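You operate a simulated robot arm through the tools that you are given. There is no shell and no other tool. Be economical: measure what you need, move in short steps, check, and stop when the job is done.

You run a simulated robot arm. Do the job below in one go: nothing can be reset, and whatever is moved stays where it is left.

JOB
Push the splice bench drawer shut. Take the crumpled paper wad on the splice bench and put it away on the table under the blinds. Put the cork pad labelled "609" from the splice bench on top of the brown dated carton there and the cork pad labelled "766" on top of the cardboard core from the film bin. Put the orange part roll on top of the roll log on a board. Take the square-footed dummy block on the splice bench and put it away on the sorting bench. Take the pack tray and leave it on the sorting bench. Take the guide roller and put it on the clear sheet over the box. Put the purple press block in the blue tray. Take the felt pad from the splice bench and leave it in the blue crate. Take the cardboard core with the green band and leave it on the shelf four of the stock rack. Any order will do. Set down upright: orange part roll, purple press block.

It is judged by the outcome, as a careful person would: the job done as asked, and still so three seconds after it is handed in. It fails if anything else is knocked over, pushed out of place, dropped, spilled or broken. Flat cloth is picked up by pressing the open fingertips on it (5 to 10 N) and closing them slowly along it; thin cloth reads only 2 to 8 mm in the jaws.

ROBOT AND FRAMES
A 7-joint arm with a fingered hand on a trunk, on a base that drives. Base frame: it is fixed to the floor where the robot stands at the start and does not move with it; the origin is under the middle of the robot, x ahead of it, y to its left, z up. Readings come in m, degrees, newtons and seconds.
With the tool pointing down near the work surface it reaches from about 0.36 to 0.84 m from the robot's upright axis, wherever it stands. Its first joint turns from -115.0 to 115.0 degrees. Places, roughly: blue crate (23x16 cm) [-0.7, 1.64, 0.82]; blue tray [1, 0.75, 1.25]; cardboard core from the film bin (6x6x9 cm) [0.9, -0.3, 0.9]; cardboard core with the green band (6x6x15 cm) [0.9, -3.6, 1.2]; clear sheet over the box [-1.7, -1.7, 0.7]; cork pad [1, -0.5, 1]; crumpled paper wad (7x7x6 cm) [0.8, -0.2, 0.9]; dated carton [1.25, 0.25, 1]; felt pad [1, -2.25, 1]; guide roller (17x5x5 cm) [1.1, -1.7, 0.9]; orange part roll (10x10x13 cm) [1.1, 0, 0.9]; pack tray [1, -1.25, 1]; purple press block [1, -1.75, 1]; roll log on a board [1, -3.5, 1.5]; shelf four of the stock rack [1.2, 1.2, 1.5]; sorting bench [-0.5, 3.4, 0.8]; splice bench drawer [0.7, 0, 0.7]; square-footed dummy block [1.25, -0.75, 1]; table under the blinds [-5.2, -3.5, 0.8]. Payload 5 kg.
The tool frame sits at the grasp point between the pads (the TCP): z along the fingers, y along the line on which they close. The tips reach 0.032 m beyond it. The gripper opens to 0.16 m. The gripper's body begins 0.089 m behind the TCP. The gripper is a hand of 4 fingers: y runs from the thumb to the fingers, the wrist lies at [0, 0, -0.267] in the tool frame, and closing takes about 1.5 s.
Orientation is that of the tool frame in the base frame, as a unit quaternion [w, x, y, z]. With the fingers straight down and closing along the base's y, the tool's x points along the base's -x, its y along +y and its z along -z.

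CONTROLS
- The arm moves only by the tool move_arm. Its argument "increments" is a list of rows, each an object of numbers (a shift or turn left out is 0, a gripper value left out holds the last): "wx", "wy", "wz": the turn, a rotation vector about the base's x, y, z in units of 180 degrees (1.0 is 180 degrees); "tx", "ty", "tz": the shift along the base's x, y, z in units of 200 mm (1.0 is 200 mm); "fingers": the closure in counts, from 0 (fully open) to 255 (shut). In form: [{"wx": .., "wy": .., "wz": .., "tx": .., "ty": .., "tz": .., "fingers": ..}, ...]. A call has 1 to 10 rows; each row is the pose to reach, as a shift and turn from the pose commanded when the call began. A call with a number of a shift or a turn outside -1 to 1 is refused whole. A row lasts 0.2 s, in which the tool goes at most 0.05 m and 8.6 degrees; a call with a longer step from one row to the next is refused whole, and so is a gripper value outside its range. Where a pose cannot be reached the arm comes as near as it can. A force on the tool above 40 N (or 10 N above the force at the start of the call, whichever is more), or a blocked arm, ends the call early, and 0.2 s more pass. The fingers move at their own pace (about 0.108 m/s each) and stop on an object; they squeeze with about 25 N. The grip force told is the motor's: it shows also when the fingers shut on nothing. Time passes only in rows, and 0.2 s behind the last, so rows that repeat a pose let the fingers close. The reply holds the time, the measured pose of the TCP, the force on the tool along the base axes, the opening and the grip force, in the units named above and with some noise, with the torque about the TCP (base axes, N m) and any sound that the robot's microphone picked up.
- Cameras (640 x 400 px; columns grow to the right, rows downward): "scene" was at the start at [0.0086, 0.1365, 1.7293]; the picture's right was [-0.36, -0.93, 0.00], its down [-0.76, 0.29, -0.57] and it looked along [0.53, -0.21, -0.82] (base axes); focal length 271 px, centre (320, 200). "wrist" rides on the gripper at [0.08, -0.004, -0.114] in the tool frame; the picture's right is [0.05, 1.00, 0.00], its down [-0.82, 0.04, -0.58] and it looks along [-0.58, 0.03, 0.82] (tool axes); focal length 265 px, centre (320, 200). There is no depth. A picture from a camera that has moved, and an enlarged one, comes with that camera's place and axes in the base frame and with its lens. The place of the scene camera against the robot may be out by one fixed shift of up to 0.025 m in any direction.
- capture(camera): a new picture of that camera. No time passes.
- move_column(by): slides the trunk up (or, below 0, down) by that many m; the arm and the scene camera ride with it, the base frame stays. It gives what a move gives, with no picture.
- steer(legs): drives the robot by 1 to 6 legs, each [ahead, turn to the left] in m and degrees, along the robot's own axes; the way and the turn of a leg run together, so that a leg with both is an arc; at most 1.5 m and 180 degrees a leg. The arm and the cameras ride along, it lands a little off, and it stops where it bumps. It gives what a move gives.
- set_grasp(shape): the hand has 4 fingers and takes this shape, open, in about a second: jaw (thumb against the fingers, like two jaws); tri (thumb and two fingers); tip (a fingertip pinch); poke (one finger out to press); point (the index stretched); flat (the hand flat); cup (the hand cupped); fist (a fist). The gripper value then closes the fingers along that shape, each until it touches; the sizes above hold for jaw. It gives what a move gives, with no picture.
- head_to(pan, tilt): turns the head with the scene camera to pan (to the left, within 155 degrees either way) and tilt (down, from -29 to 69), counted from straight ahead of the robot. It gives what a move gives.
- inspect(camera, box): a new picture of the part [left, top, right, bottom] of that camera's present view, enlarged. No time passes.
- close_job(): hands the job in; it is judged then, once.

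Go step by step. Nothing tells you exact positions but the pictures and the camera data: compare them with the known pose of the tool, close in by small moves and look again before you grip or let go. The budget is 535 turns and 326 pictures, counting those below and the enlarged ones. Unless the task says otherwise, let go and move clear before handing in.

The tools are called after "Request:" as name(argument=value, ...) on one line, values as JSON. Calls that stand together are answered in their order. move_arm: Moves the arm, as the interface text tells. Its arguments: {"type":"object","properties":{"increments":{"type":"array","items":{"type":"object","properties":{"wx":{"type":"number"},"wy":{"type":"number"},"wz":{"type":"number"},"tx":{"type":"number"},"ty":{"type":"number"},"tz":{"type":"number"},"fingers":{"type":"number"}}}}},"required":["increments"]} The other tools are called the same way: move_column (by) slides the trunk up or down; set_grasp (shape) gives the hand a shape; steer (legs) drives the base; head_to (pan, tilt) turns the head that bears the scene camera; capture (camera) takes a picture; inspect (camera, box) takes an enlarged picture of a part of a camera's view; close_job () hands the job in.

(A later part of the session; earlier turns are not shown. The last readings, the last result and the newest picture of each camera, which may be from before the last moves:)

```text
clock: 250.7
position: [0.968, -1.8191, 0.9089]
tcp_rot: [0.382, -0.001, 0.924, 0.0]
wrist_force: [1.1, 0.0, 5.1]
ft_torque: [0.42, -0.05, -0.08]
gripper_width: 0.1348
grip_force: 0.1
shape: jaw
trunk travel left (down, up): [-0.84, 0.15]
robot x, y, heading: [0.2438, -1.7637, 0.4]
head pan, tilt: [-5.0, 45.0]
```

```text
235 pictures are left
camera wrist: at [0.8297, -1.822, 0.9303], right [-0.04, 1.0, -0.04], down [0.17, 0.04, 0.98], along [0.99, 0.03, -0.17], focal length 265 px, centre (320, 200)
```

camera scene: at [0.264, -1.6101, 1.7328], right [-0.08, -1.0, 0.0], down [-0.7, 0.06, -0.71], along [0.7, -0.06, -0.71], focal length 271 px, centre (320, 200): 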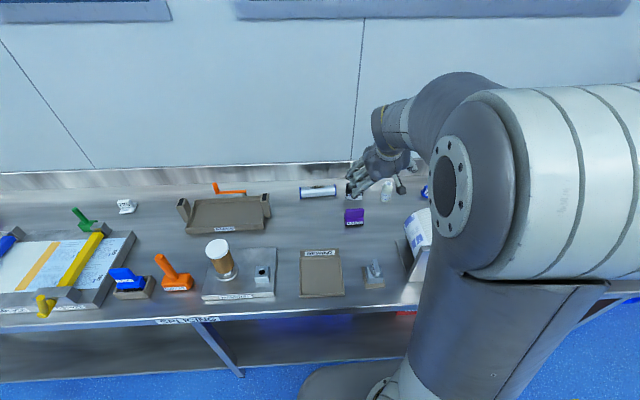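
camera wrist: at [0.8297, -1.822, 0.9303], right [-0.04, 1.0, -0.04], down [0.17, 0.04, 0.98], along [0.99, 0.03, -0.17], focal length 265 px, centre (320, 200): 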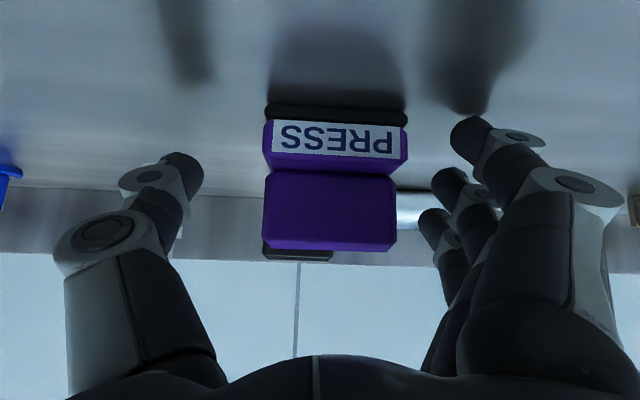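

Request:
move_arm(increments=[{"tz": 0.03, "ty": 0.03}, {"tz": 0.03, "ty": 0.03, "fingers": 80}, {"tz": 0.03, "ty": 0.03, "fingers": 120}, {"tz": 0.03, "ty": 0.03, "fingers": 170}, {"tz": 0.03, "ty": 0.03, "fingers": 255}, {"tz": 0.03, "ty": 0.03, "fingers": 255}, {"tz": 0.03, "ty": 0.03, "fingers": 255}])

Request:
move_arm(increments=[{"tz": 0.1}, {"tz": 0.25}, {"tz": 0.4}, {"tz": 0.6}, {"tz": 0.8}])

Request:
capture(camera="wrist")

```text
clock: 252.3
position: [0.9686, -1.8122, 0.9131]
tcp_rot: [0.382, -0.001, 0.924, -0.001]
wrist_force: [-0.8, 0.9, 0.3]
ft_torque: [0.01, 0.03, -0.05]
gripper_width: 0.0649
grip_force: 24.9
shape: jaw
trunk travel left (down, up): [-0.84, 0.15]
robot x, y, heading: [0.2449, -1.7687, 0.8]
head pan, tilt: [-5.0, 45.0]
```

```text
clock: 253.5
position: [0.9707, -1.8118, 1.0706]
tcp_rot: [0.382, -0.002, 0.924, 0.0]
wrist_force: [-0.4, 0.3, -2.1]
ft_torque: [0.01, 0.01, -0.01]
gripper_width: 0.0646
grip_force: 24.9
shape: jaw
trunk travel left (down, up): [-0.84, 0.15]
robot x, y, heading: [0.2423, -1.7666, 0.4]
head pan, tilt: [-5.0, 45.0]
```

```text
234 pictures are left
camera wrist: at [0.8327, -1.8149, 1.0939], right [-0.04, 1.0, -0.04], down [0.17, 0.04, 0.98], along [0.98, 0.03, -0.17], focal length 265 px, centre (320, 200)
```

wrist: 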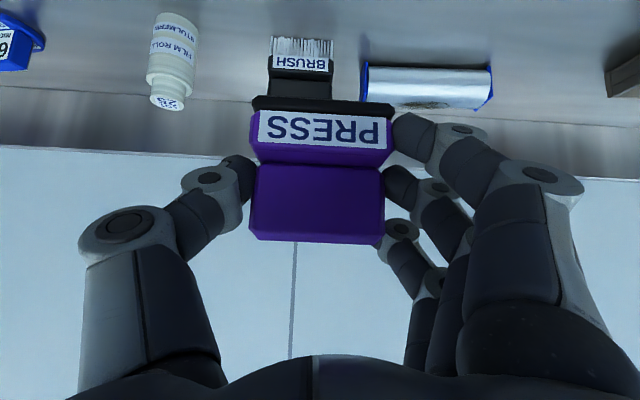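

Request:
move_arm(increments=[{"tz": 0.2}, {"tz": 0.4}, {"tz": 0.6}, {"tz": 0.8}, {"tz": 0.8, "tx": -0.2}, {"tz": 0.8, "tx": -0.4}, {"tz": 0.8, "tx": -0.6}, {"tz": 0.8, "tx": -0.65}])

Request:
steer(legs=[[-0.17, 0], [0, 90]])

```text
clock: 255.5
position: [0.838, -1.7054, 1.2265]
tcp_rot: [0.375, -0.077, 0.923, 0.047]
wrist_force: [0.7, -1.3, -1.4]
ft_torque: [0.07, 0.03, 0.06]
gripper_width: 0.0643
grip_force: 25.2
shape: jaw
out of reach, approached as far as the arm can: row 7
trunk travel left (down, up): [-0.84, 0.15]
robot x, y, heading: [0.2426, -1.7648, 0.7]
head pan, tilt: [-5.0, 45.0]
stopped in row 8: the arm was blocked; the commanded pose is now the measured one
```

```text
clock: 260.8
position: [0.0098, -1.1742, 1.2276]
tcp_rot: [-0.231, 0.711, -0.592, -0.3]
wrist_force: [0.3, -0.6, -2.1]
ft_torque: [-0.01, 0.02, 0.02]
gripper_width: 0.0636
grip_force: 24.5
shape: jaw
trunk travel left (down, up): [-0.84, 0.15]
robot x, y, heading: [0.0794, -1.7707, 91.4]
head pan, tilt: [-5.0, 45.0]
```

Request:
steer(legs=[[1.25, 0], [1.25, 0]])

Request:
steer(legs=[[0, -91.5]])

Request:
head_to(pan=15, tilt=30)

Request:
capture(camera="scene")

Request:
capture(camera="wrist")

```text
clock: 273.1
position: [-0.0459, 1.3468, 1.2277]
tcp_rot: [-0.231, 0.711, -0.592, -0.301]
wrist_force: [-0.4, 0.5, -1.1]
ft_torque: [0.0, 0.01, 0.03]
gripper_width: 0.0637
grip_force: 25.2
shape: jaw
trunk travel left (down, up): [-0.84, 0.15]
robot x, y, heading: [0.0227, 0.7543, 91.6]
head pan, tilt: [-5.0, 45.0]
```

```text
clock: 277.3
position: [0.6182, 0.8267, 1.2281]
tcp_rot: [0.375, -0.087, 0.921, 0.05]
wrist_force: [0.4, -0.9, -1.8]
ft_torque: [0.01, 0.05, -0.01]
gripper_width: 0.064
grip_force: 24.8
shape: jaw
trunk travel left (down, up): [-0.84, 0.15]
robot x, y, heading: [0.0278, 0.7529, 1.7]
head pan, tilt: [-5.0, 45.0]
```

```text
clock: 278.1
position: [0.6177, 0.8271, 1.2281]
tcp_rot: [0.375, -0.088, 0.921, 0.051]
wrist_force: [0.0, 0.1, -2.2]
ft_torque: [0.0, 0.03, 0.01]
gripper_width: 0.0641
grip_force: 25.3
shape: jaw
trunk travel left (down, up): [-0.84, 0.15]
robot x, y, heading: [0.0248, 0.7539, 1.4]
head pan, tilt: [15.0, 30.0]
```

```text
233 pictures are left
camera scene: at [0.049, 0.9407, 1.7553], right [0.29, -0.96, 0.0], down [-0.48, -0.14, -0.87], along [0.83, 0.25, -0.5], focal length 271 px, centre (320, 200)
```

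scene: 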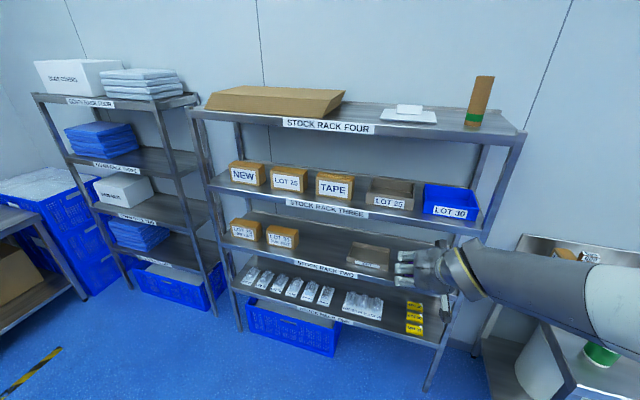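

```text
232 pictures are left
camera wrist: at [0.484, 0.7964, 1.2509], right [-0.23, 0.97, -0.01], down [0.17, 0.05, 0.98], along [0.96, 0.23, -0.18], focal length 265 px, centre (320, 200)
```

wrist: 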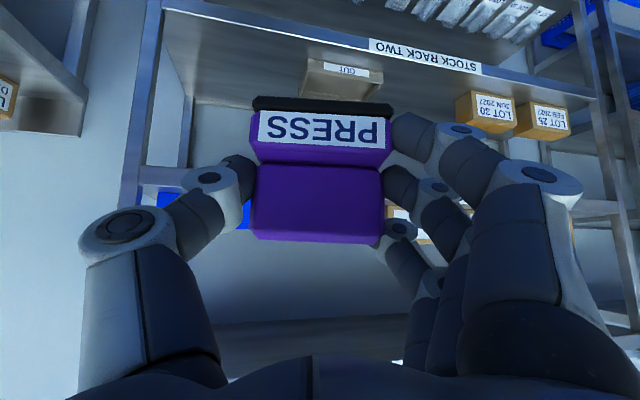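

Request:
move_column(by=0.14)

Request:
move_arm(increments=[{"wx": -0.004, "wy": -0.002, "wz": -0.032, "tx": 0.1, "ty": -0.1}, {"wx": -0.008, "wy": -0.004, "wz": -0.064, "tx": 0.2, "ty": -0.25}, {"wx": -0.008, "wy": -0.004, "wz": -0.064, "tx": 0.2, "ty": -0.4}, {"wx": -0.008, "wy": -0.004, "wz": -0.064, "tx": 0.2, "ty": -0.55}])

Request:
steer(legs=[[0.2, -1.5]])

Request:
capture(camera="wrist")

Request:
capture(camera="scene")

```text
clock: 279.8
position: [0.6182, 0.8264, 1.3677]
tcp_rot: [0.376, -0.087, 0.921, 0.05]
wrist_force: [0.2, -0.2, -2.1]
ft_torque: [-0.04, 0.03, 0.03]
gripper_width: 0.0641
grip_force: 25.1
shape: jaw
trunk travel left (down, up): [-0.98, 0.01]
robot x, y, heading: [0.0263, 0.7531, 1.8]
head pan, tilt: [15.0, 30.0]
```

```text
clock: 280.8
position: [0.6595, 0.7162, 1.3698]
tcp_rot: [0.383, 0.001, 0.924, 0.001]
wrist_force: [1.9, 0.0, -2.1]
ft_torque: [0.02, 0.05, 0.02]
gripper_width: 0.064
grip_force: 25.6
shape: jaw
trunk travel left (down, up): [-0.98, 0.01]
robot x, y, heading: [0.0263, 0.7519, 1.4]
head pan, tilt: [15.0, 30.0]
```

```text
clock: 282.4
position: [0.8615, 0.7108, 1.3693]
tcp_rot: [0.383, 0.009, 0.924, -0.003]
wrist_force: [1.0, -0.8, -2.7]
ft_torque: [-0.02, 0.07, 0.01]
gripper_width: 0.0639
grip_force: 25.1
shape: jaw
trunk travel left (down, up): [-0.98, 0.01]
robot x, y, heading: [0.2265, 0.754, 0.5]
head pan, tilt: [15.0, 30.0]
```

```text
231 pictures are left
camera wrist: at [0.723, 0.7103, 1.3911], right [-0.02, 1.0, -0.03], down [0.17, 0.04, 0.98], along [0.99, 0.01, -0.17], focal length 265 px, centre (320, 200)
```

wrist: 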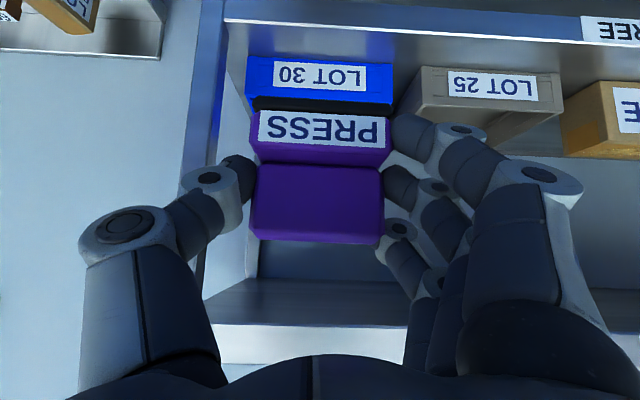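

```text
230 pictures are left
camera scene: at [0.2556, 0.9444, 1.8953], right [0.27, -0.96, 0.0], down [-0.48, -0.13, -0.87], along [0.83, 0.23, -0.5], focal length 271 px, centre (320, 200)
```

scene: 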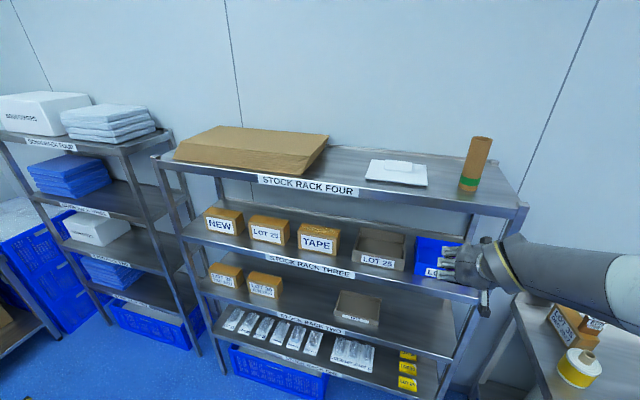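

Request:
steer(legs=[[0.09, 0]])

Request:
move_arm(increments=[{"tx": 0.05, "tz": -0.1}, {"tx": 0.1, "tz": -0.2}, {"tx": 0.1, "tz": -0.28}])

Request:
capture(camera="wrist")

Request:
inspect(camera="scene", box=[360, 160, 640, 340])

```text
clock: 283.5
position: [0.9474, 0.711, 1.3687]
tcp_rot: [0.382, 0.009, 0.924, -0.003]
wrist_force: [0.2, 1.2, -2.6]
ft_torque: [0.01, 0.03, 0.02]
gripper_width: 0.064
grip_force: 24.4
shape: jaw
trunk travel left (down, up): [-0.98, 0.01]
robot x, y, heading: [0.316, 0.7589, 0.6]
head pan, tilt: [15.0, 30.0]
```

```text
clock: 284.3
position: [0.9686, 0.7139, 1.3165]
tcp_rot: [0.383, 0.008, 0.924, -0.003]
wrist_force: [0.3, 4.0, -2.4]
ft_torque: [-0.24, 0.06, -0.3]
gripper_width: 0.0637
grip_force: 25.1
shape: jaw
trunk travel left (down, up): [-0.98, 0.01]
robot x, y, heading: [0.3127, 0.7595, 0.7]
head pan, tilt: [15.0, 30.0]
```

```text
229 pictures are left
camera wrist: at [0.829, 0.7132, 1.338], right [-0.02, 1.0, -0.04], down [0.17, 0.04, 0.99], along [0.99, 0.01, -0.17], focal length 265 px, centre (320, 200)
```

wrist: 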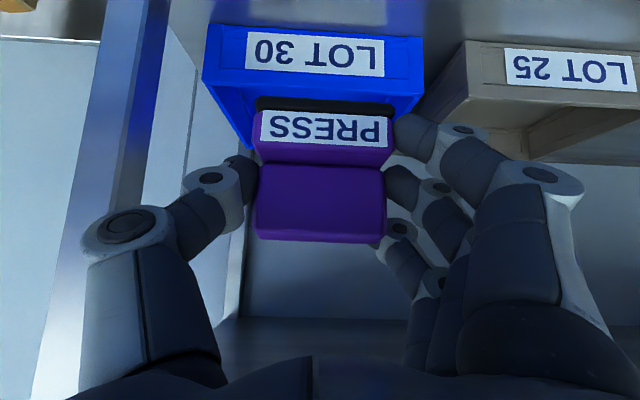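

```text
2.22 times, centred on (500, 250) of scene
camera zoom: at [0.3409, 0.9462, 1.8953], right [0.27, -0.96, 0.0], down [-0.48, -0.14, -0.87], along [0.83, 0.23, -0.5], focal length 602 px, centre (-80, 89)
```

zoom: 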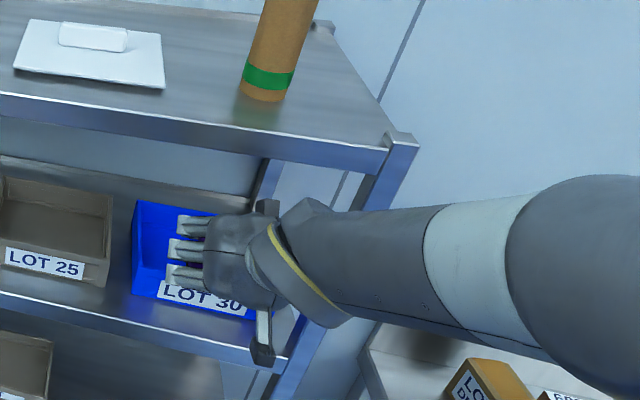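

Request:
move_arm(increments=[{"tx": 0.08, "tz": -0.03}, {"tx": 0.17, "tz": -0.06}, {"tx": 0.25, "tz": -0.1}])

Request:
capture(camera="wrist")

```text
clock: 285.1
position: [1.0172, 0.7116, 1.2914]
tcp_rot: [0.382, 0.009, 0.924, -0.002]
wrist_force: [0.1, -0.6, -2.0]
ft_torque: [0.0, 0.04, 0.01]
gripper_width: 0.0639
grip_force: 25.3
shape: jaw
trunk travel left (down, up): [-0.98, 0.01]
robot x, y, heading: [0.3145, 0.7625, 0.6]
head pan, tilt: [15.0, 30.0]
```

```text
227 pictures are left
camera wrist: at [0.8788, 0.7125, 1.3155], right [-0.02, 1.0, -0.03], down [0.17, 0.04, 0.98], along [0.99, 0.01, -0.17], focal length 265 px, centre (320, 200)
```

wrist: 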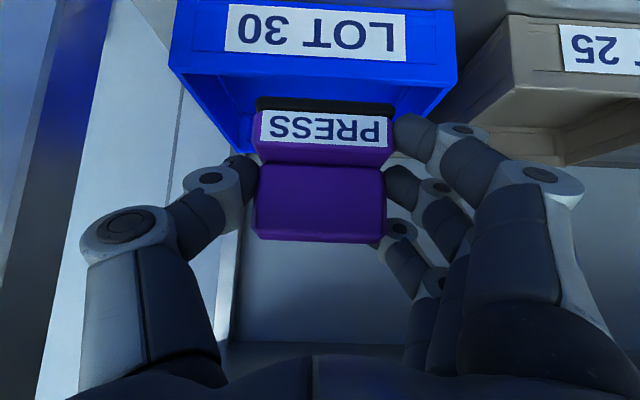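

Request:
move_arm(increments=[{"tx": 0.05, "tz": -0.05, "ty": -0.01}, {"tx": 0.1, "tz": -0.1, "ty": -0.01}, {"tx": 0.12, "tz": -0.15, "ty": -0.01}, {"tx": 0.12, "tz": -0.19, "ty": -0.01}])

Request:
capture(camera="wrist")

```text
clock: 286.1
position: [1.0406, 0.7092, 1.2606]
tcp_rot: [0.386, 0.009, 0.922, -0.003]
wrist_force: [1.7, -0.3, 13.9]
ft_torque: [-0.21, -0.02, -0.02]
gripper_width: 0.0635
grip_force: 25.3
shape: jaw
trunk travel left (down, up): [-0.98, 0.01]
robot x, y, heading: [0.3141, 0.7606, 0.5]
head pan, tilt: [15.0, 30.0]
```

```text
226 pictures are left
camera wrist: at [0.9026, 0.7094, 1.2812], right [-0.02, 1.0, -0.04], down [0.16, 0.04, 0.99], along [0.99, 0.01, -0.16], focal length 265 px, centre (320, 200)
```

wrist: 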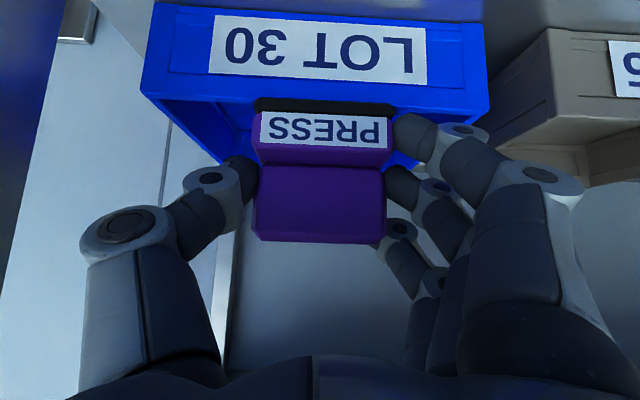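

Request:
move_arm(increments=[{"tz": 0.005}, {"tz": 0.005, "fingers": 140}, {"tz": 0.005, "fingers": 130}, {"tz": 0.005, "fingers": 120}, {"tz": 0.005, "fingers": 115}, {"tz": 0.005, "fingers": 115}])

Request:
capture(camera="wrist")

```text
clock: 287.5
position: [1.041, 0.709, 1.2572]
tcp_rot: [0.383, 0.01, 0.924, -0.003]
wrist_force: [0.9, 0.1, 0.0]
ft_torque: [0.01, -0.01, 0.06]
gripper_width: 0.0872
grip_force: 0.1
shape: jaw
trunk travel left (down, up): [-0.98, 0.01]
robot x, y, heading: [0.3094, 0.7591, 0.5]
head pan, tilt: [15.0, 30.0]
```

```text
225 pictures are left
camera wrist: at [0.9026, 0.7093, 1.2795], right [-0.02, 1.0, -0.03], down [0.17, 0.04, 0.98], along [0.99, 0.01, -0.17], focal length 265 px, centre (320, 200)
```

wrist: 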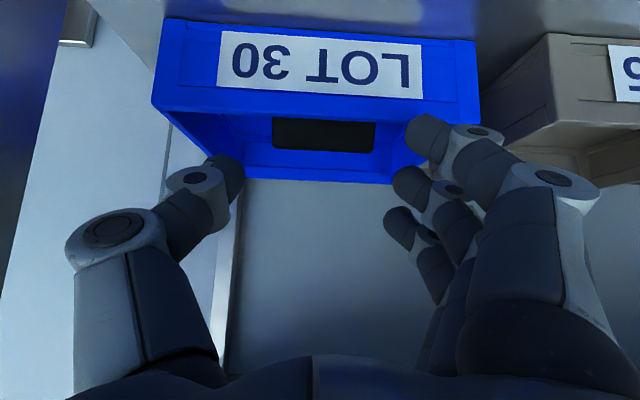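

Request:
inspect(camera="wrist", box=[150, 20, 470, 220])

Request:
inspect(camera="scene", box=[360, 180, 520, 280])

```text
2.00 times, centred on (310, 120) of wrist
camera zoom: at [0.9026, 0.7093, 1.2795], right [-0.02, 1.0, -0.03], down [0.17, 0.04, 0.98], along [0.99, 0.01, -0.17], focal length 531 px, centre (340, 360)
```

zoom: 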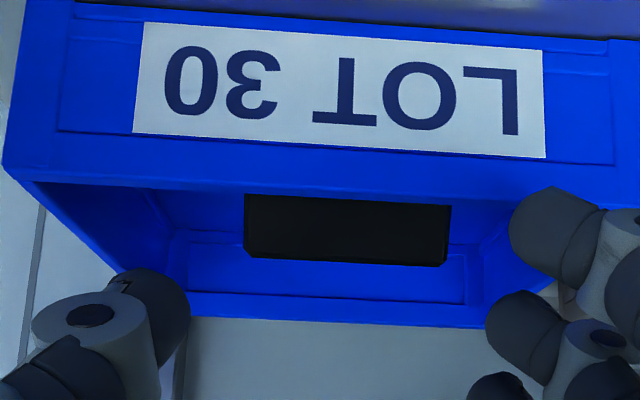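

```text
4.00 times, centred on (440, 230) of scene
camera zoom: at [0.3406, 0.9453, 1.8953], right [0.27, -0.96, 0.0], down [-0.48, -0.13, -0.87], along [0.83, 0.23, -0.5], focal length 1084 px, centre (-160, 80)
```

zoom: 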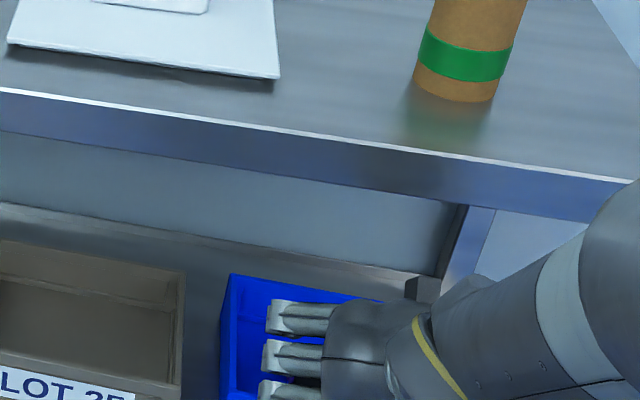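

The block tipped onto its back when released (it must have been hung on the rim). I'll re-grip it, take it out, right it on the bench and try again.

Request:
move_arm(increments=[{"tx": 0.1, "ty": 0.01, "tz": 0.01}, {"tx": 0.2, "ty": 0.01, "tz": 0.0}, {"tx": 0.27, "ty": 0.01, "tz": -0.02}])

Request:
capture(camera="wrist")

```text
clock: 288.3
position: [1.0961, 0.7113, 1.2519]
tcp_rot: [0.383, 0.01, 0.924, -0.004]
wrist_force: [-0.3, -0.8, -0.8]
ft_torque: [-0.02, -0.04, -0.01]
gripper_width: 0.0869
grip_force: 0.1
shape: jaw
trunk travel left (down, up): [-0.98, 0.01]
robot x, y, heading: [0.3149, 0.763, 0.6]
head pan, tilt: [15.0, 30.0]
```

```text
222 pictures are left
camera wrist: at [0.9577, 0.71, 1.2747], right [-0.02, 1.0, -0.03], down [0.17, 0.04, 0.99], along [0.99, 0.01, -0.17], focal length 265 px, centre (320, 200)
```

wrist: 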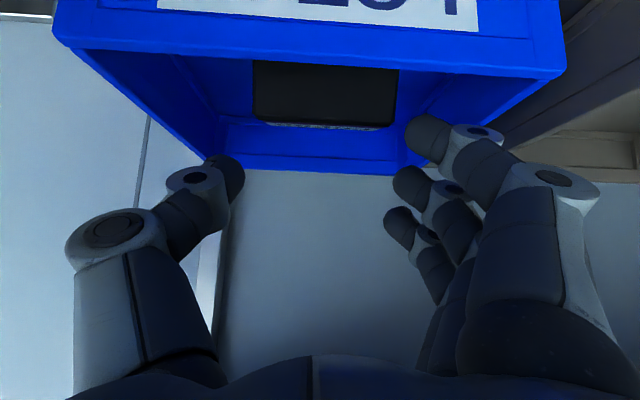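

Request:
move_arm(increments=[{"tx": 0.03, "tz": -0.05}, {"tx": 0.05, "tz": -0.09}, {"tx": 0.05, "tz": -0.11}])

Request:
capture(camera="wrist")

```text
clock: 289.1
position: [1.1055, 0.7106, 1.2317]
tcp_rot: [0.384, 0.009, 0.923, -0.003]
wrist_force: [-0.2, 0.2, 0.1]
ft_torque: [-0.01, -0.01, -0.02]
gripper_width: 0.087
grip_force: 0.1
shape: jaw
trunk travel left (down, up): [-0.98, 0.01]
robot x, y, heading: [0.315, 0.7575, 0.6]
head pan, tilt: [15.0, 30.0]
```

```text
221 pictures are left
camera wrist: at [0.9671, 0.7101, 1.254], right [-0.02, 1.0, -0.03], down [0.17, 0.04, 0.99], along [0.99, 0.01, -0.17], focal length 265 px, centre (320, 200)
```

wrist: 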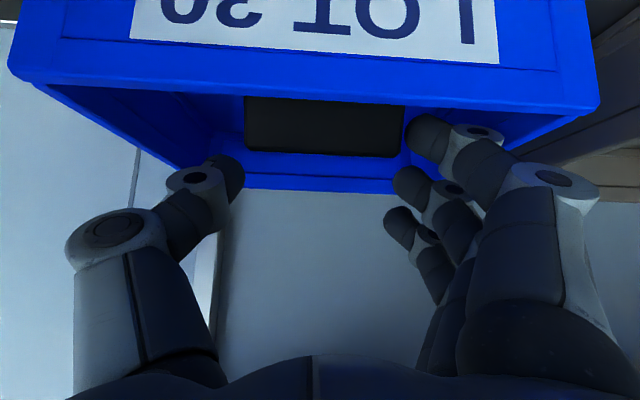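

Request:
move_arm(increments=[{"tz": -0.04}, {"tz": -0.08}, {"tz": -0.08, "fingers": 140}, {"tz": -0.08, "fingers": 170}, {"tz": -0.08, "fingers": 210}, {"tz": -0.08, "fingers": 255}, {"tz": -0.08, "fingers": 255}])

Request:
move_arm(increments=[{"tz": 0.1}, {"tz": 0.2}, {"tz": 0.3}, {"tz": 0.35, "tx": -0.1}, {"tz": 0.4, "tx": -0.25}])

Request:
capture(camera="wrist")

```text
clock: 290.7
position: [1.1045, 0.7093, 1.2152]
tcp_rot: [0.383, 0.011, 0.924, -0.004]
wrist_force: [0.1, -0.4, 0.1]
ft_torque: [0.03, 0.0, 0.0]
gripper_width: 0.0523
grip_force: 25.2
shape: jaw
trunk travel left (down, up): [-0.98, 0.01]
robot x, y, heading: [0.3139, 0.7624, 0.6]
head pan, tilt: [15.0, 30.0]
```

```text
clock: 291.9
position: [1.0549, 0.7131, 1.2943]
tcp_rot: [0.384, 0.009, 0.923, -0.003]
wrist_force: [-0.2, 0.1, -1.6]
ft_torque: [-0.03, -0.02, 0.03]
gripper_width: 0.0519
grip_force: 25.1
shape: jaw
trunk travel left (down, up): [-0.98, 0.01]
robot x, y, heading: [0.3121, 0.7591, 0.3]
head pan, tilt: [15.0, 30.0]
```

```text
220 pictures are left
camera wrist: at [0.916, 0.7126, 1.3172], right [-0.02, 1.0, -0.04], down [0.17, 0.04, 0.99], along [0.99, 0.01, -0.17], focal length 265 px, centre (320, 200)
```

wrist: 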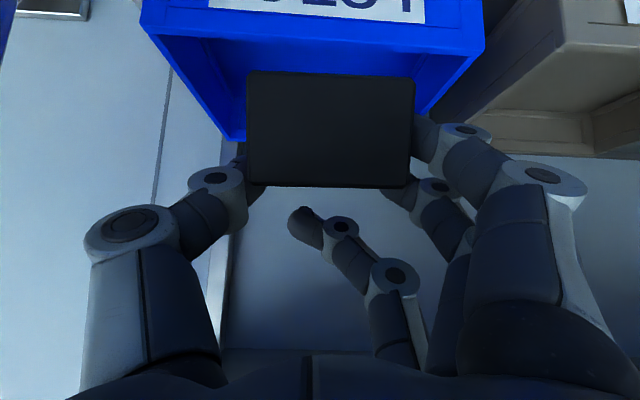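

Request:
move_arm(increments=[{"tx": -0.2}, {"tx": -0.4}, {"tx": -0.5}])

Request:
steer(legs=[[-0.3, 0], [0, -91]])

Request:
steer(legs=[[1.26, 0]])

Request:
steer(legs=[[0, 90.5]])

```text
clock: 292.7
position: [0.9516, 0.7117, 1.2985]
tcp_rot: [0.383, 0.01, 0.924, -0.002]
wrist_force: [-0.5, 1.3, -1.5]
ft_torque: [-0.01, 0.0, 0.01]
gripper_width: 0.0518
grip_force: 25.0
shape: jaw
trunk travel left (down, up): [-0.98, 0.01]
robot x, y, heading: [0.3104, 0.7586, 0.6]
head pan, tilt: [15.0, 30.0]
```

```text
clock: 298.6
position: [-0.0359, 0.1174, 1.2977]
tcp_rot: [0.27, 0.655, 0.651, -0.271]
wrist_force: [0.4, -0.5, -2.1]
ft_torque: [0.03, -0.01, -0.01]
gripper_width: 0.0519
grip_force: 24.6
shape: jaw
trunk travel left (down, up): [-0.98, 0.01]
robot x, y, heading: [0.004, 0.7553, -88.5]
head pan, tilt: [15.0, 30.0]
```

```text
clock: 305.0
position: [-0.0002, -1.1517, 1.2974]
tcp_rot: [0.271, 0.655, 0.651, -0.271]
wrist_force: [-0.5, -0.3, -2.5]
ft_torque: [0.01, -0.01, -0.04]
gripper_width: 0.052
grip_force: 25.2
shape: jaw
trunk travel left (down, up): [-0.98, 0.01]
robot x, y, heading: [0.0365, -0.5166, -88.5]
head pan, tilt: [15.0, 30.0]
```

```text
clock: 309.2
position: [0.6759, -0.5445, 1.2977]
tcp_rot: [0.383, -0.001, 0.924, 0.001]
wrist_force: [-0.8, 0.8, -1.5]
ft_torque: [-0.02, -0.02, 0.02]
gripper_width: 0.0517
grip_force: 24.8
shape: jaw
trunk travel left (down, up): [-0.98, 0.01]
robot x, y, heading: [0.0343, -0.5147, 2.0]
head pan, tilt: [15.0, 30.0]
```

Request:
steer(legs=[[0.2, -1.7]])

Request:
move_column(by=-0.1)

Request:
capture(camera="wrist")

Request:
head_to(pan=-5, tilt=50)

Request:
capture(camera="scene")

```text
clock: 310.8
position: [0.8733, -0.5603, 1.2965]
tcp_rot: [0.383, 0.013, 0.924, -0.005]
wrist_force: [0.4, -0.2, -1.9]
ft_torque: [0.0, 0.01, 0.04]
gripper_width: 0.052
grip_force: 25.0
shape: jaw
trunk travel left (down, up): [-0.98, 0.01]
robot x, y, heading: [0.2357, -0.5089, 0.1]
head pan, tilt: [15.0, 30.0]
```

```text
clock: 312.1
position: [0.8707, -0.5593, 1.1979]
tcp_rot: [0.382, 0.013, 0.924, -0.005]
wrist_force: [-0.2, -0.3, -1.5]
ft_torque: [0.0, 0.03, 0.0]
gripper_width: 0.0516
grip_force: 24.7
shape: jaw
trunk travel left (down, up): [-0.88, 0.11]
robot x, y, heading: [0.2328, -0.5109, -0.0]
head pan, tilt: [15.0, 30.0]
```

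```text
219 pictures are left
camera wrist: at [0.7333, -0.5591, 1.2203], right [-0.01, 1.0, -0.03], down [0.17, 0.04, 0.98], along [0.99, 0.0, -0.17], focal length 265 px, centre (320, 200)
```

wrist: 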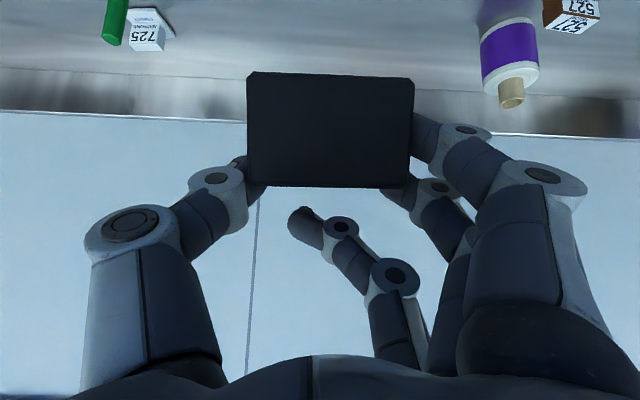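

```text
clock: 312.9
position: [0.872, -0.5598, 1.1973]
tcp_rot: [0.383, 0.013, 0.924, -0.005]
wrist_force: [-0.1, -0.2, -2.7]
ft_torque: [0.04, 0.02, 0.01]
gripper_width: 0.0519
grip_force: 25.4
shape: jaw
trunk travel left (down, up): [-0.88, 0.11]
robot x, y, heading: [0.2327, -0.5103, 0.2]
head pan, tilt: [-5.0, 50.0]
```

```text
218 pictures are left
camera scene: at [0.2506, -0.3522, 1.7659], right [-0.08, -1.0, 0.0], down [-0.76, 0.06, -0.64], along [0.64, -0.05, -0.77], focal length 271 px, centre (320, 200)
```

scene: 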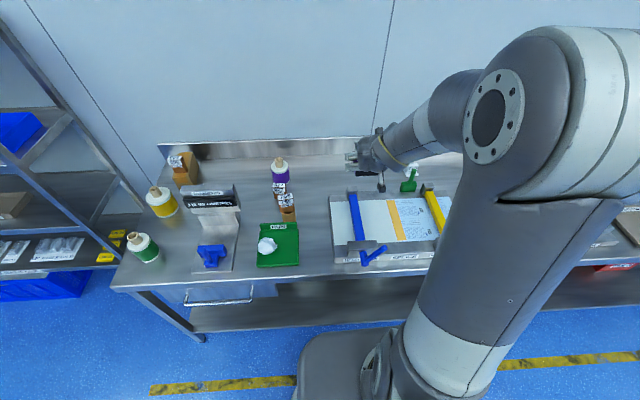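

Request:
steer(legs=[[-0.17, 0], [0, -90.5]])

Request:
steer(legs=[[1.25, 0]])

Request:
steer(legs=[[0, 90]])

```text
clock: 318.3
position: [-0.0079, -1.1465, 1.198]
tcp_rot: [0.264, 0.671, 0.635, -0.277]
wrist_force: [0.2, -0.2, -2.8]
ft_torque: [-0.02, 0.03, 0.02]
gripper_width: 0.0516
grip_force: 25.6
shape: jaw
trunk travel left (down, up): [-0.88, 0.11]
robot x, y, heading: [0.0668, -0.5075, -91.3]
head pan, tilt: [-5.0, 50.0]
```

```text
clock: 324.5
position: [-0.0441, -2.38, 1.1988]
tcp_rot: [0.263, 0.673, 0.633, -0.278]
wrist_force: [0.3, -0.7, -1.5]
ft_torque: [0.03, 0.01, 0.0]
gripper_width: 0.0513
grip_force: 24.7
shape: jaw
trunk travel left (down, up): [-0.88, 0.11]
robot x, y, heading: [0.032, -1.7458, -91.6]
head pan, tilt: [-5.0, 50.0]
```

```text
clock: 328.7
position: [0.6642, -1.8311, 1.1977]
tcp_rot: [0.382, 0.04, 0.923, -0.016]
wrist_force: [0.5, -0.7, -1.6]
ft_torque: [0.03, 0.02, -0.01]
gripper_width: 0.0514
grip_force: 25.5
shape: jaw
trunk travel left (down, up): [-0.88, 0.11]
robot x, y, heading: [0.0288, -1.7454, -3.1]
head pan, tilt: [-5.0, 50.0]
```

Request:
steer(legs=[[0, 3.1], [0.2, 0]])

Request:
move_arm(increments=[{"tz": -0.2, "tx": 0.05}, {"tz": -0.4, "tx": 0.1}, {"tz": -0.6, "tx": 0.15}, {"tz": -0.8, "tx": 0.2}, {"tz": -1.0, "tx": 0.25}])

Request:
capture(camera="wrist")

Request:
capture(camera="scene")

```text
clock: 330.7
position: [0.8754, -1.7948, 1.1966]
tcp_rot: [0.381, 0.013, 0.924, -0.005]
wrist_force: [-0.2, -1.2, -2.2]
ft_torque: [-0.04, 0.03, 0.01]
gripper_width: 0.0512
grip_force: 24.9
shape: jaw
trunk travel left (down, up): [-0.88, 0.11]
robot x, y, heading: [0.2348, -1.7457, 0.1]
head pan, tilt: [-5.0, 50.0]
```

```text
clock: 331.9
position: [0.9268, -1.7926, 0.9944]
tcp_rot: [0.383, 0.013, 0.924, -0.005]
wrist_force: [0.6, 0.2, -2.7]
ft_torque: [0.02, 0.04, 0.0]
gripper_width: 0.0514
grip_force: 25.2
shape: jaw
trunk travel left (down, up): [-0.88, 0.11]
robot x, y, heading: [0.2394, -1.7412, -0.0]
head pan, tilt: [-5.0, 50.0]
```

```text
217 pictures are left
camera wrist: at [0.7876, -1.7916, 1.0169], right [-0.01, 1.0, -0.04], down [0.17, 0.04, 0.98], along [0.99, 0.0, -0.17], focal length 265 px, centre (320, 200)
```

wrist: 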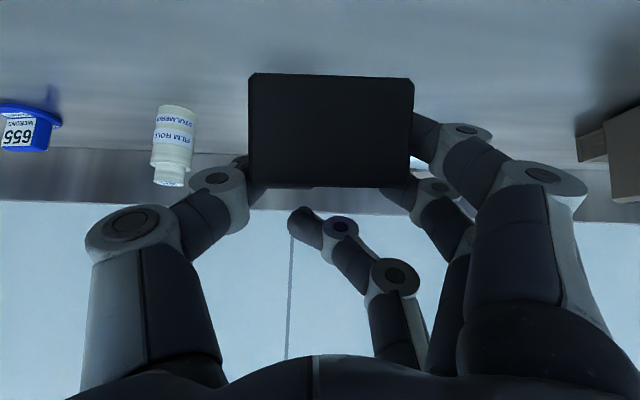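

```text
216 pictures are left
camera scene: at [0.2549, -1.586, 1.7659], right [-0.08, -1.0, 0.0], down [-0.76, 0.06, -0.64], along [0.64, -0.05, -0.77], focal length 271 px, centre (320, 200)
```

scene: 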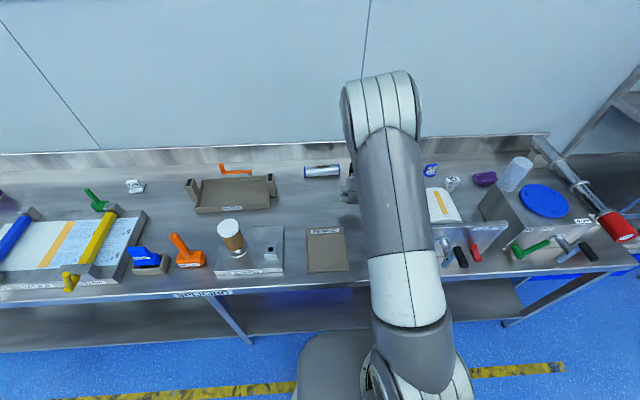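

Request:
move_arm(increments=[{"tz": -0.15}, {"tz": -0.3}, {"tz": -0.36}, {"tz": -0.385}, {"tz": -0.4}])

```text
clock: 333.1
position: [0.9246, -1.7953, 0.9191]
tcp_rot: [0.384, 0.014, 0.923, -0.005]
wrist_force: [-0.8, 0.1, 6.8]
ft_torque: [0.36, 0.1, 0.01]
gripper_width: 0.0516
grip_force: 25.4
shape: jaw
trunk travel left (down, up): [-0.88, 0.11]
robot x, y, heading: [0.2349, -1.7412, 0.1]
head pan, tilt: [-5.0, 50.0]
```

Contact. Open and back up to regrasp from above.

Request:
move_arm(increments=[{"tz": -0.01}, {"tz": -0.01, "fingers": 150}, {"tz": -0.01, "fingers": 120}, {"tz": -0.01, "fingers": 80}, {"tz": -0.01, "fingers": 40}, {"tz": -0.01, "fingers": 40}])

Request:
move_arm(increments=[{"tz": 0.1, "tx": -0.1}, {"tz": 0.25, "tx": -0.2}, {"tz": 0.45, "tx": -0.25}, {"tz": 0.65, "tx": -0.25}, {"tz": 0.8, "tx": -0.25}])

Request:
move_arm(increments=[{"wy": 0.045}, {"wy": 0.09}, {"wy": 0.135}, {"wy": 0.18}, {"wy": 0.225}, {"wy": 0.25}])

Request:
capture(camera="wrist")

```text
clock: 334.5
position: [0.9245, -1.7944, 0.9151]
tcp_rot: [0.383, 0.014, 0.924, -0.005]
wrist_force: [0.0, 0.5, 0.2]
ft_torque: [-0.02, -0.01, 0.0]
gripper_width: 0.1345
grip_force: 0.0
shape: jaw
trunk travel left (down, up): [-0.88, 0.11]
robot x, y, heading: [0.2343, -1.7418, 0.2]
head pan, tilt: [-5.0, 50.0]
```

```text
clock: 335.7
position: [0.8719, -1.7936, 1.0763]
tcp_rot: [0.382, 0.013, 0.924, -0.004]
wrist_force: [-0.2, 0.5, -0.5]
ft_torque: [0.01, -0.02, 0.02]
gripper_width: 0.1345
grip_force: 0.0
shape: jaw
trunk travel left (down, up): [-0.88, 0.11]
robot x, y, heading: [0.2341, -1.7367, -0.0]
head pan, tilt: [-5.0, 50.0]
```

```text
clock: 337.1
position: [0.8733, -1.7956, 1.0762]
tcp_rot: [-0.001, 0.011, 1.0, -0.009]
wrist_force: [-0.1, 0.2, 0.4]
ft_torque: [0.06, 0.04, 0.0]
gripper_width: 0.1348
grip_force: 0.0
shape: jaw
trunk travel left (down, up): [-0.88, 0.11]
robot x, y, heading: [0.2338, -1.7444, -0.2]
head pan, tilt: [-5.0, 50.0]
```

```text
215 pictures are left
camera wrist: at [0.7919, -1.7946, 1.1886], right [-0.03, 1.0, -0.02], down [0.82, 0.03, 0.58], along [0.58, 0.0, -0.82], focal length 265 px, centre (320, 200)
```

wrist: 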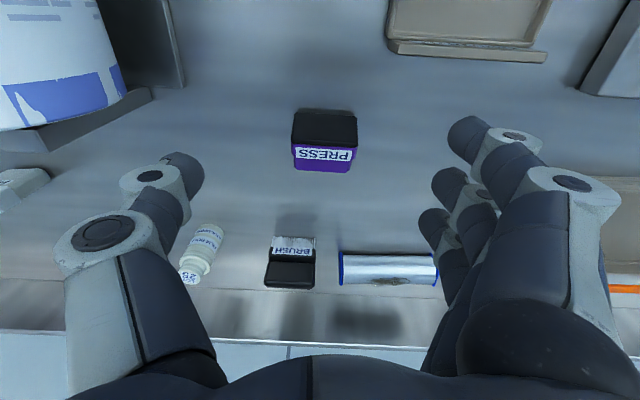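

Request:
inspect(camera="wrist", box=[240, 80, 400, 180])

```text
4.00 times, centred on (320, 130) of wrist
camera zoom: at [0.7919, -1.7946, 1.1886], right [-0.03, 1.0, -0.02], down [0.82, 0.03, 0.58], along [0.58, 0.0, -0.82], focal length 1062 px, centre (320, 480)
```

zoom: 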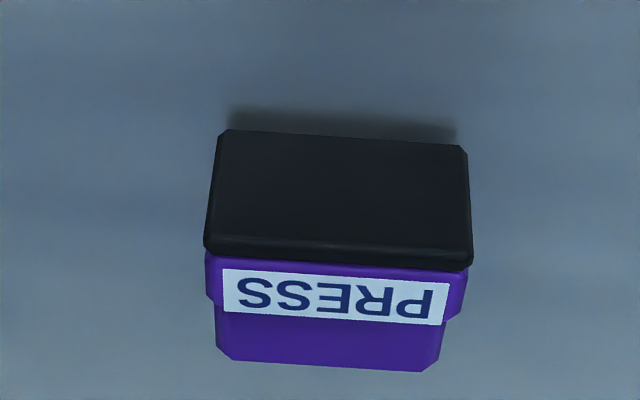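

Request:
move_arm(increments=[{"wy": 0.045, "tx": 0.1}, {"wy": 0.09, "tx": 0.25}, {"wy": 0.135, "tx": 0.4}, {"wy": 0.139, "tx": 0.4, "tz": -0.15}, {"wy": 0.139, "tx": 0.38, "tz": -0.35, "ty": 0.02}])

Request:
capture(camera="wrist")

```text
clock: 338.3
position: [0.9519, -1.7872, 1.0033]
tcp_rot: [-0.218, 0.008, 0.976, -0.011]
wrist_force: [0.5, 1.2, -0.3]
ft_torque: [-0.04, 0.08, 0.03]
gripper_width: 0.1345
grip_force: 0.0
shape: jaw
trunk travel left (down, up): [-0.88, 0.11]
robot x, y, heading: [0.2403, -1.7394, 0.1]
head pan, tilt: [-5.0, 50.0]
```

```text
213 pictures are left
camera wrist: at [0.9258, -1.7866, 1.1397], right [-0.04, 1.0, 0.0], down [0.98, 0.04, 0.18], along [0.18, 0.0, -0.98], focal length 265 px, centre (320, 200)
```

wrist: 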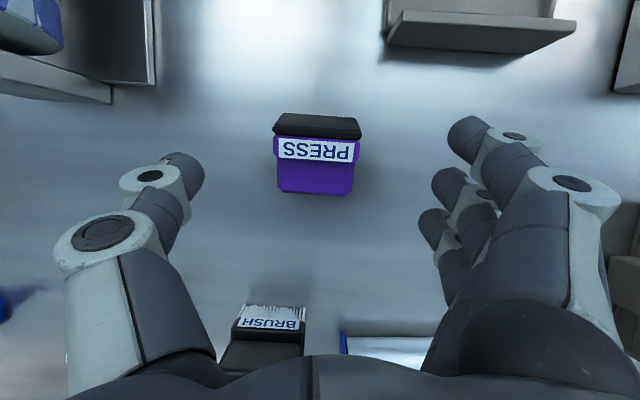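

Request:
move_arm(increments=[{"tz": -0.15}, {"tz": -0.3}, {"tx": -0.02, "tz": -0.4}, {"tx": -0.02, "tz": -0.48}])

Request:
move_arm(increments=[{"fingers": 80}, {"fingers": 120}, {"fingers": 160}, {"fingers": 200}, {"fingers": 255}, {"fingers": 255}, {"fingers": 255}])

Request:
move_arm(increments=[{"tz": 0.1}, {"tz": 0.25}, {"tz": 0.4}, {"tz": 0.6}])

Request:
capture(camera="wrist")

```text
clock: 339.3
position: [0.9441, -1.7888, 0.911]
tcp_rot: [-0.216, 0.009, 0.976, -0.011]
wrist_force: [0.5, 0.3, 0.2]
ft_torque: [-0.01, 0.02, 0.0]
gripper_width: 0.1348
grip_force: 0.1
shape: jaw
trunk travel left (down, up): [-0.88, 0.11]
robot x, y, heading: [0.233, -1.7414, 0.2]
head pan, tilt: [-5.0, 50.0]
```

```text
clock: 340.9
position: [0.9441, -1.7903, 0.9099]
tcp_rot: [-0.217, 0.008, 0.976, -0.013]
wrist_force: [0.8, -0.1, 0.2]
ft_torque: [-0.1, -0.03, 0.0]
gripper_width: 0.0683
grip_force: 25.1
shape: jaw
trunk travel left (down, up): [-0.88, 0.11]
robot x, y, heading: [0.236, -1.7414, -0.0]
head pan, tilt: [-5.0, 50.0]
```

```text
clock: 341.9
position: [0.9404, -1.7898, 1.0277]
tcp_rot: [-0.216, 0.009, 0.976, -0.012]
wrist_force: [-0.7, 0.3, -2.0]
ft_torque: [-0.02, -0.03, 0.0]
gripper_width: 0.068
grip_force: 25.4
shape: jaw
trunk travel left (down, up): [-0.88, 0.11]
robot x, y, heading: [0.2354, -1.7427, -0.0]
head pan, tilt: [-5.0, 50.0]
```

```text
212 pictures are left
camera wrist: at [0.915, -1.7893, 1.1637], right [-0.04, 1.0, 0.0], down [0.98, 0.04, 0.18], along [0.18, 0.0, -0.98], focal length 265 px, centre (320, 200)
```

wrist: 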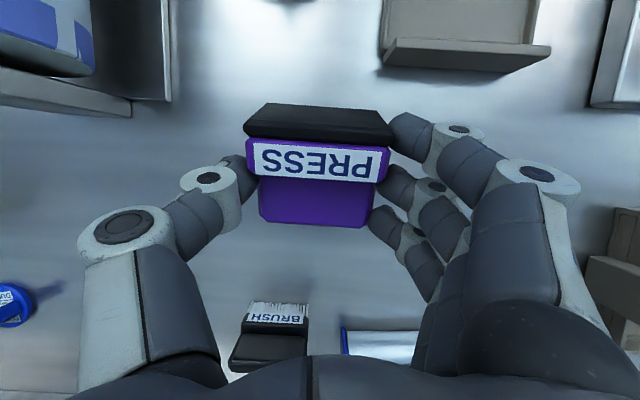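

Request:
move_arm(increments=[{"wy": -0.045, "tz": 0.05}, {"wy": -0.09, "tz": 0.1}, {"wy": -0.135, "tz": 0.15, "tx": 0.05}, {"wy": -0.18, "tz": 0.2, "tx": 0.1}, {"wy": -0.225, "tz": 0.25, "tx": 0.15}, {"wy": -0.27, "tz": 0.25, "tx": 0.2}, {"wy": -0.3, "tz": 0.25, "tx": 0.25}])

Request:
move_arm(increments=[{"wy": -0.045}, {"wy": -0.09}, {"wy": -0.135}, {"wy": -0.18}, {"wy": -0.225}, {"wy": -0.27}, {"wy": -0.28}])

Request:
capture(camera="wrist")

Request:
capture(camera="scene")

```text
clock: 343.5
position: [0.9943, -1.7916, 1.0781]
tcp_rot: [0.251, 0.013, 0.968, -0.007]
wrist_force: [-0.8, -0.1, -2.5]
ft_torque: [0.01, 0.03, 0.02]
gripper_width: 0.0677
grip_force: 24.5
shape: jaw
trunk travel left (down, up): [-0.88, 0.11]
robot x, y, heading: [0.2323, -1.7429, 0.2]
head pan, tilt: [-5.0, 50.0]
```

```text
clock: 345.1
position: [0.9953, -1.7904, 1.0793]
tcp_rot: [0.639, 0.014, 0.769, 0.0]
wrist_force: [-0.1, 0.1, -1.5]
ft_torque: [0.0, 0.06, 0.0]
gripper_width: 0.0676
grip_force: 24.8
shape: jaw
trunk travel left (down, up): [-0.88, 0.11]
robot x, y, heading: [0.2308, -1.7424, 0.0]
head pan, tilt: [-5.0, 50.0]
```

```text
211 pictures are left
camera wrist: at [0.8672, -1.7893, 1.02], right [0.01, 1.0, -0.03], down [-0.42, 0.04, 0.91], along [0.91, 0.0, 0.42], focal length 265 px, centre (320, 200)
```

wrist: 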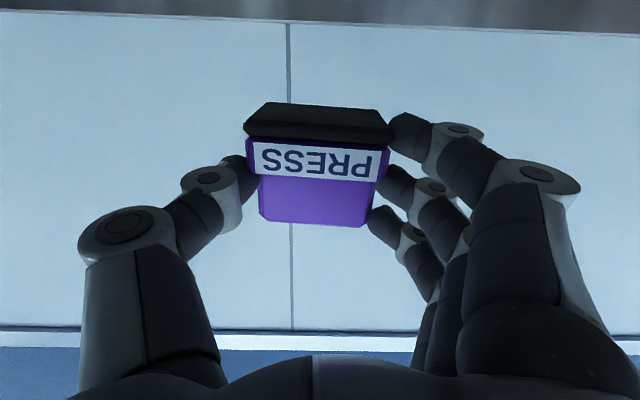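

```text
210 pictures are left
camera scene: at [0.2528, -1.586, 1.7658], right [-0.08, -1.0, 0.0], down [-0.76, 0.06, -0.64], along [0.64, -0.05, -0.77], focal length 271 px, centre (320, 200)
```

scene: 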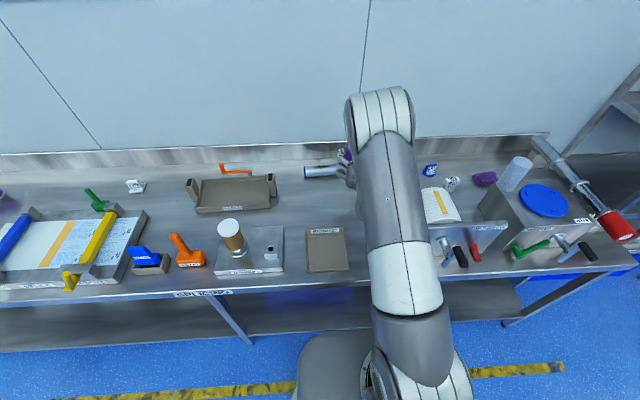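

Request:
move_arm(increments=[{"wy": -0.027, "tx": -0.1, "tz": -0.15}, {"wy": -0.027, "tx": -0.15, "tz": -0.35}, {"wy": -0.027, "tx": -0.15, "tz": -0.55}, {"wy": -0.027, "tx": -0.15, "tz": -0.7}, {"wy": -0.027, "tx": -0.15, "tz": -0.78}, {"wy": -0.027, "tx": -0.15, "tz": -0.81}])

Request:
capture(camera="wrist")

Request:
inspect(camera="scene", box=[290, 130, 450, 230])

```text
clock: 346.2
position: [0.9674, -1.7914, 0.9515]
tcp_rot: [0.677, 0.011, 0.736, 0.001]
wrist_force: [-25.5, 3.3, 56.5]
ft_torque: [0.36, 10.97, -0.63]
gripper_width: 0.0675
grip_force: 25.1
shape: jaw
trunk travel left (down, up): [-0.88, 0.11]
robot x, y, heading: [0.2339, -1.7437, -0.0]
head pan, tilt: [-5.0, 50.0]
stopped in row 5: the force on the tool passed its limit at 90 N (the readings are from after the stop); the commanded pose is now the measured one
```

```text
209 pictures are left
camera wrist: at [0.8471, -1.7907, 0.8794], right [0.01, 1.0, -0.04], down [-0.51, 0.04, 0.86], along [0.86, 0.01, 0.51], focal length 265 px, centre (320, 200)
```

wrist: 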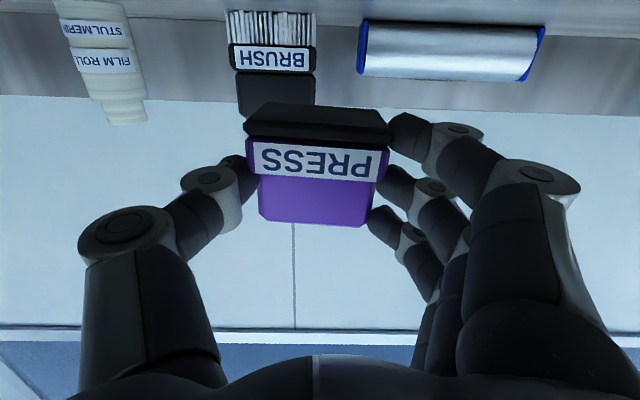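

```text
4.00 times, centred on (370, 180) of scene
camera zoom: at [0.2498, -1.5859, 1.7666], right [-0.08, -1.0, 0.0], down [-0.76, 0.06, -0.64], along [0.64, -0.05, -0.77], focal length 1084 px, centre (120, 280)
```

zoom: 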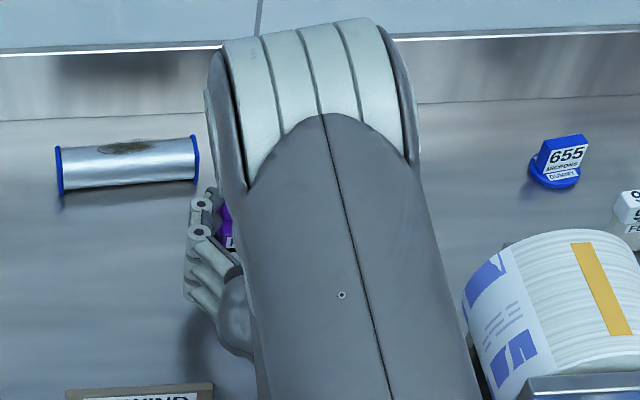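

Request:
move_arm(increments=[{"tz": 0.1}, {"tz": 0.2, "wy": 0.04}, {"tz": 0.25, "wy": 0.08}, {"tz": 0.25, "wy": 0.106}])

Request:
move_arm(increments=[{"tz": -0.1}, {"tz": -0.2}, {"tz": -0.28}, {"tz": -0.34}, {"tz": -0.38}])

Request:
capture(camera="wrist")

```text
clock: 347.2
position: [0.9692, -1.7915, 0.9969]
tcp_rot: [0.542, 0.013, 0.84, -0.002]
wrist_force: [0.3, 0.0, -1.8]
ft_torque: [0.0, 0.06, 0.03]
gripper_width: 0.0676
grip_force: 24.5
shape: jaw
trunk travel left (down, up): [-0.88, 0.11]
robot x, y, heading: [0.2331, -1.7393, 0.1]
head pan, tilt: [-5.0, 50.0]
```

```text
clock: 348.4
position: [0.9698, -1.7901, 0.9195]
tcp_rot: [0.543, 0.012, 0.839, -0.002]
wrist_force: [0.0, 0.2, -2.2]
ft_torque: [0.01, 0.05, -0.01]
gripper_width: 0.0674
grip_force: 25.1
shape: jaw
trunk travel left (down, up): [-0.88, 0.11]
robot x, y, heading: [0.2352, -1.7424, 0.2]
head pan, tilt: [-5.0, 50.0]
```

```text
207 pictures are left
camera wrist: at [0.8314, -1.7898, 0.8914], right [0.0, 1.0, -0.04], down [-0.19, 0.04, 0.98], along [0.98, 0.01, 0.19], focal length 265 px, centre (320, 200)
```

wrist: 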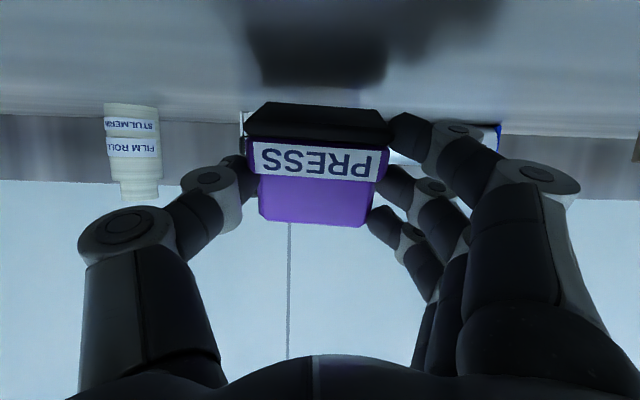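

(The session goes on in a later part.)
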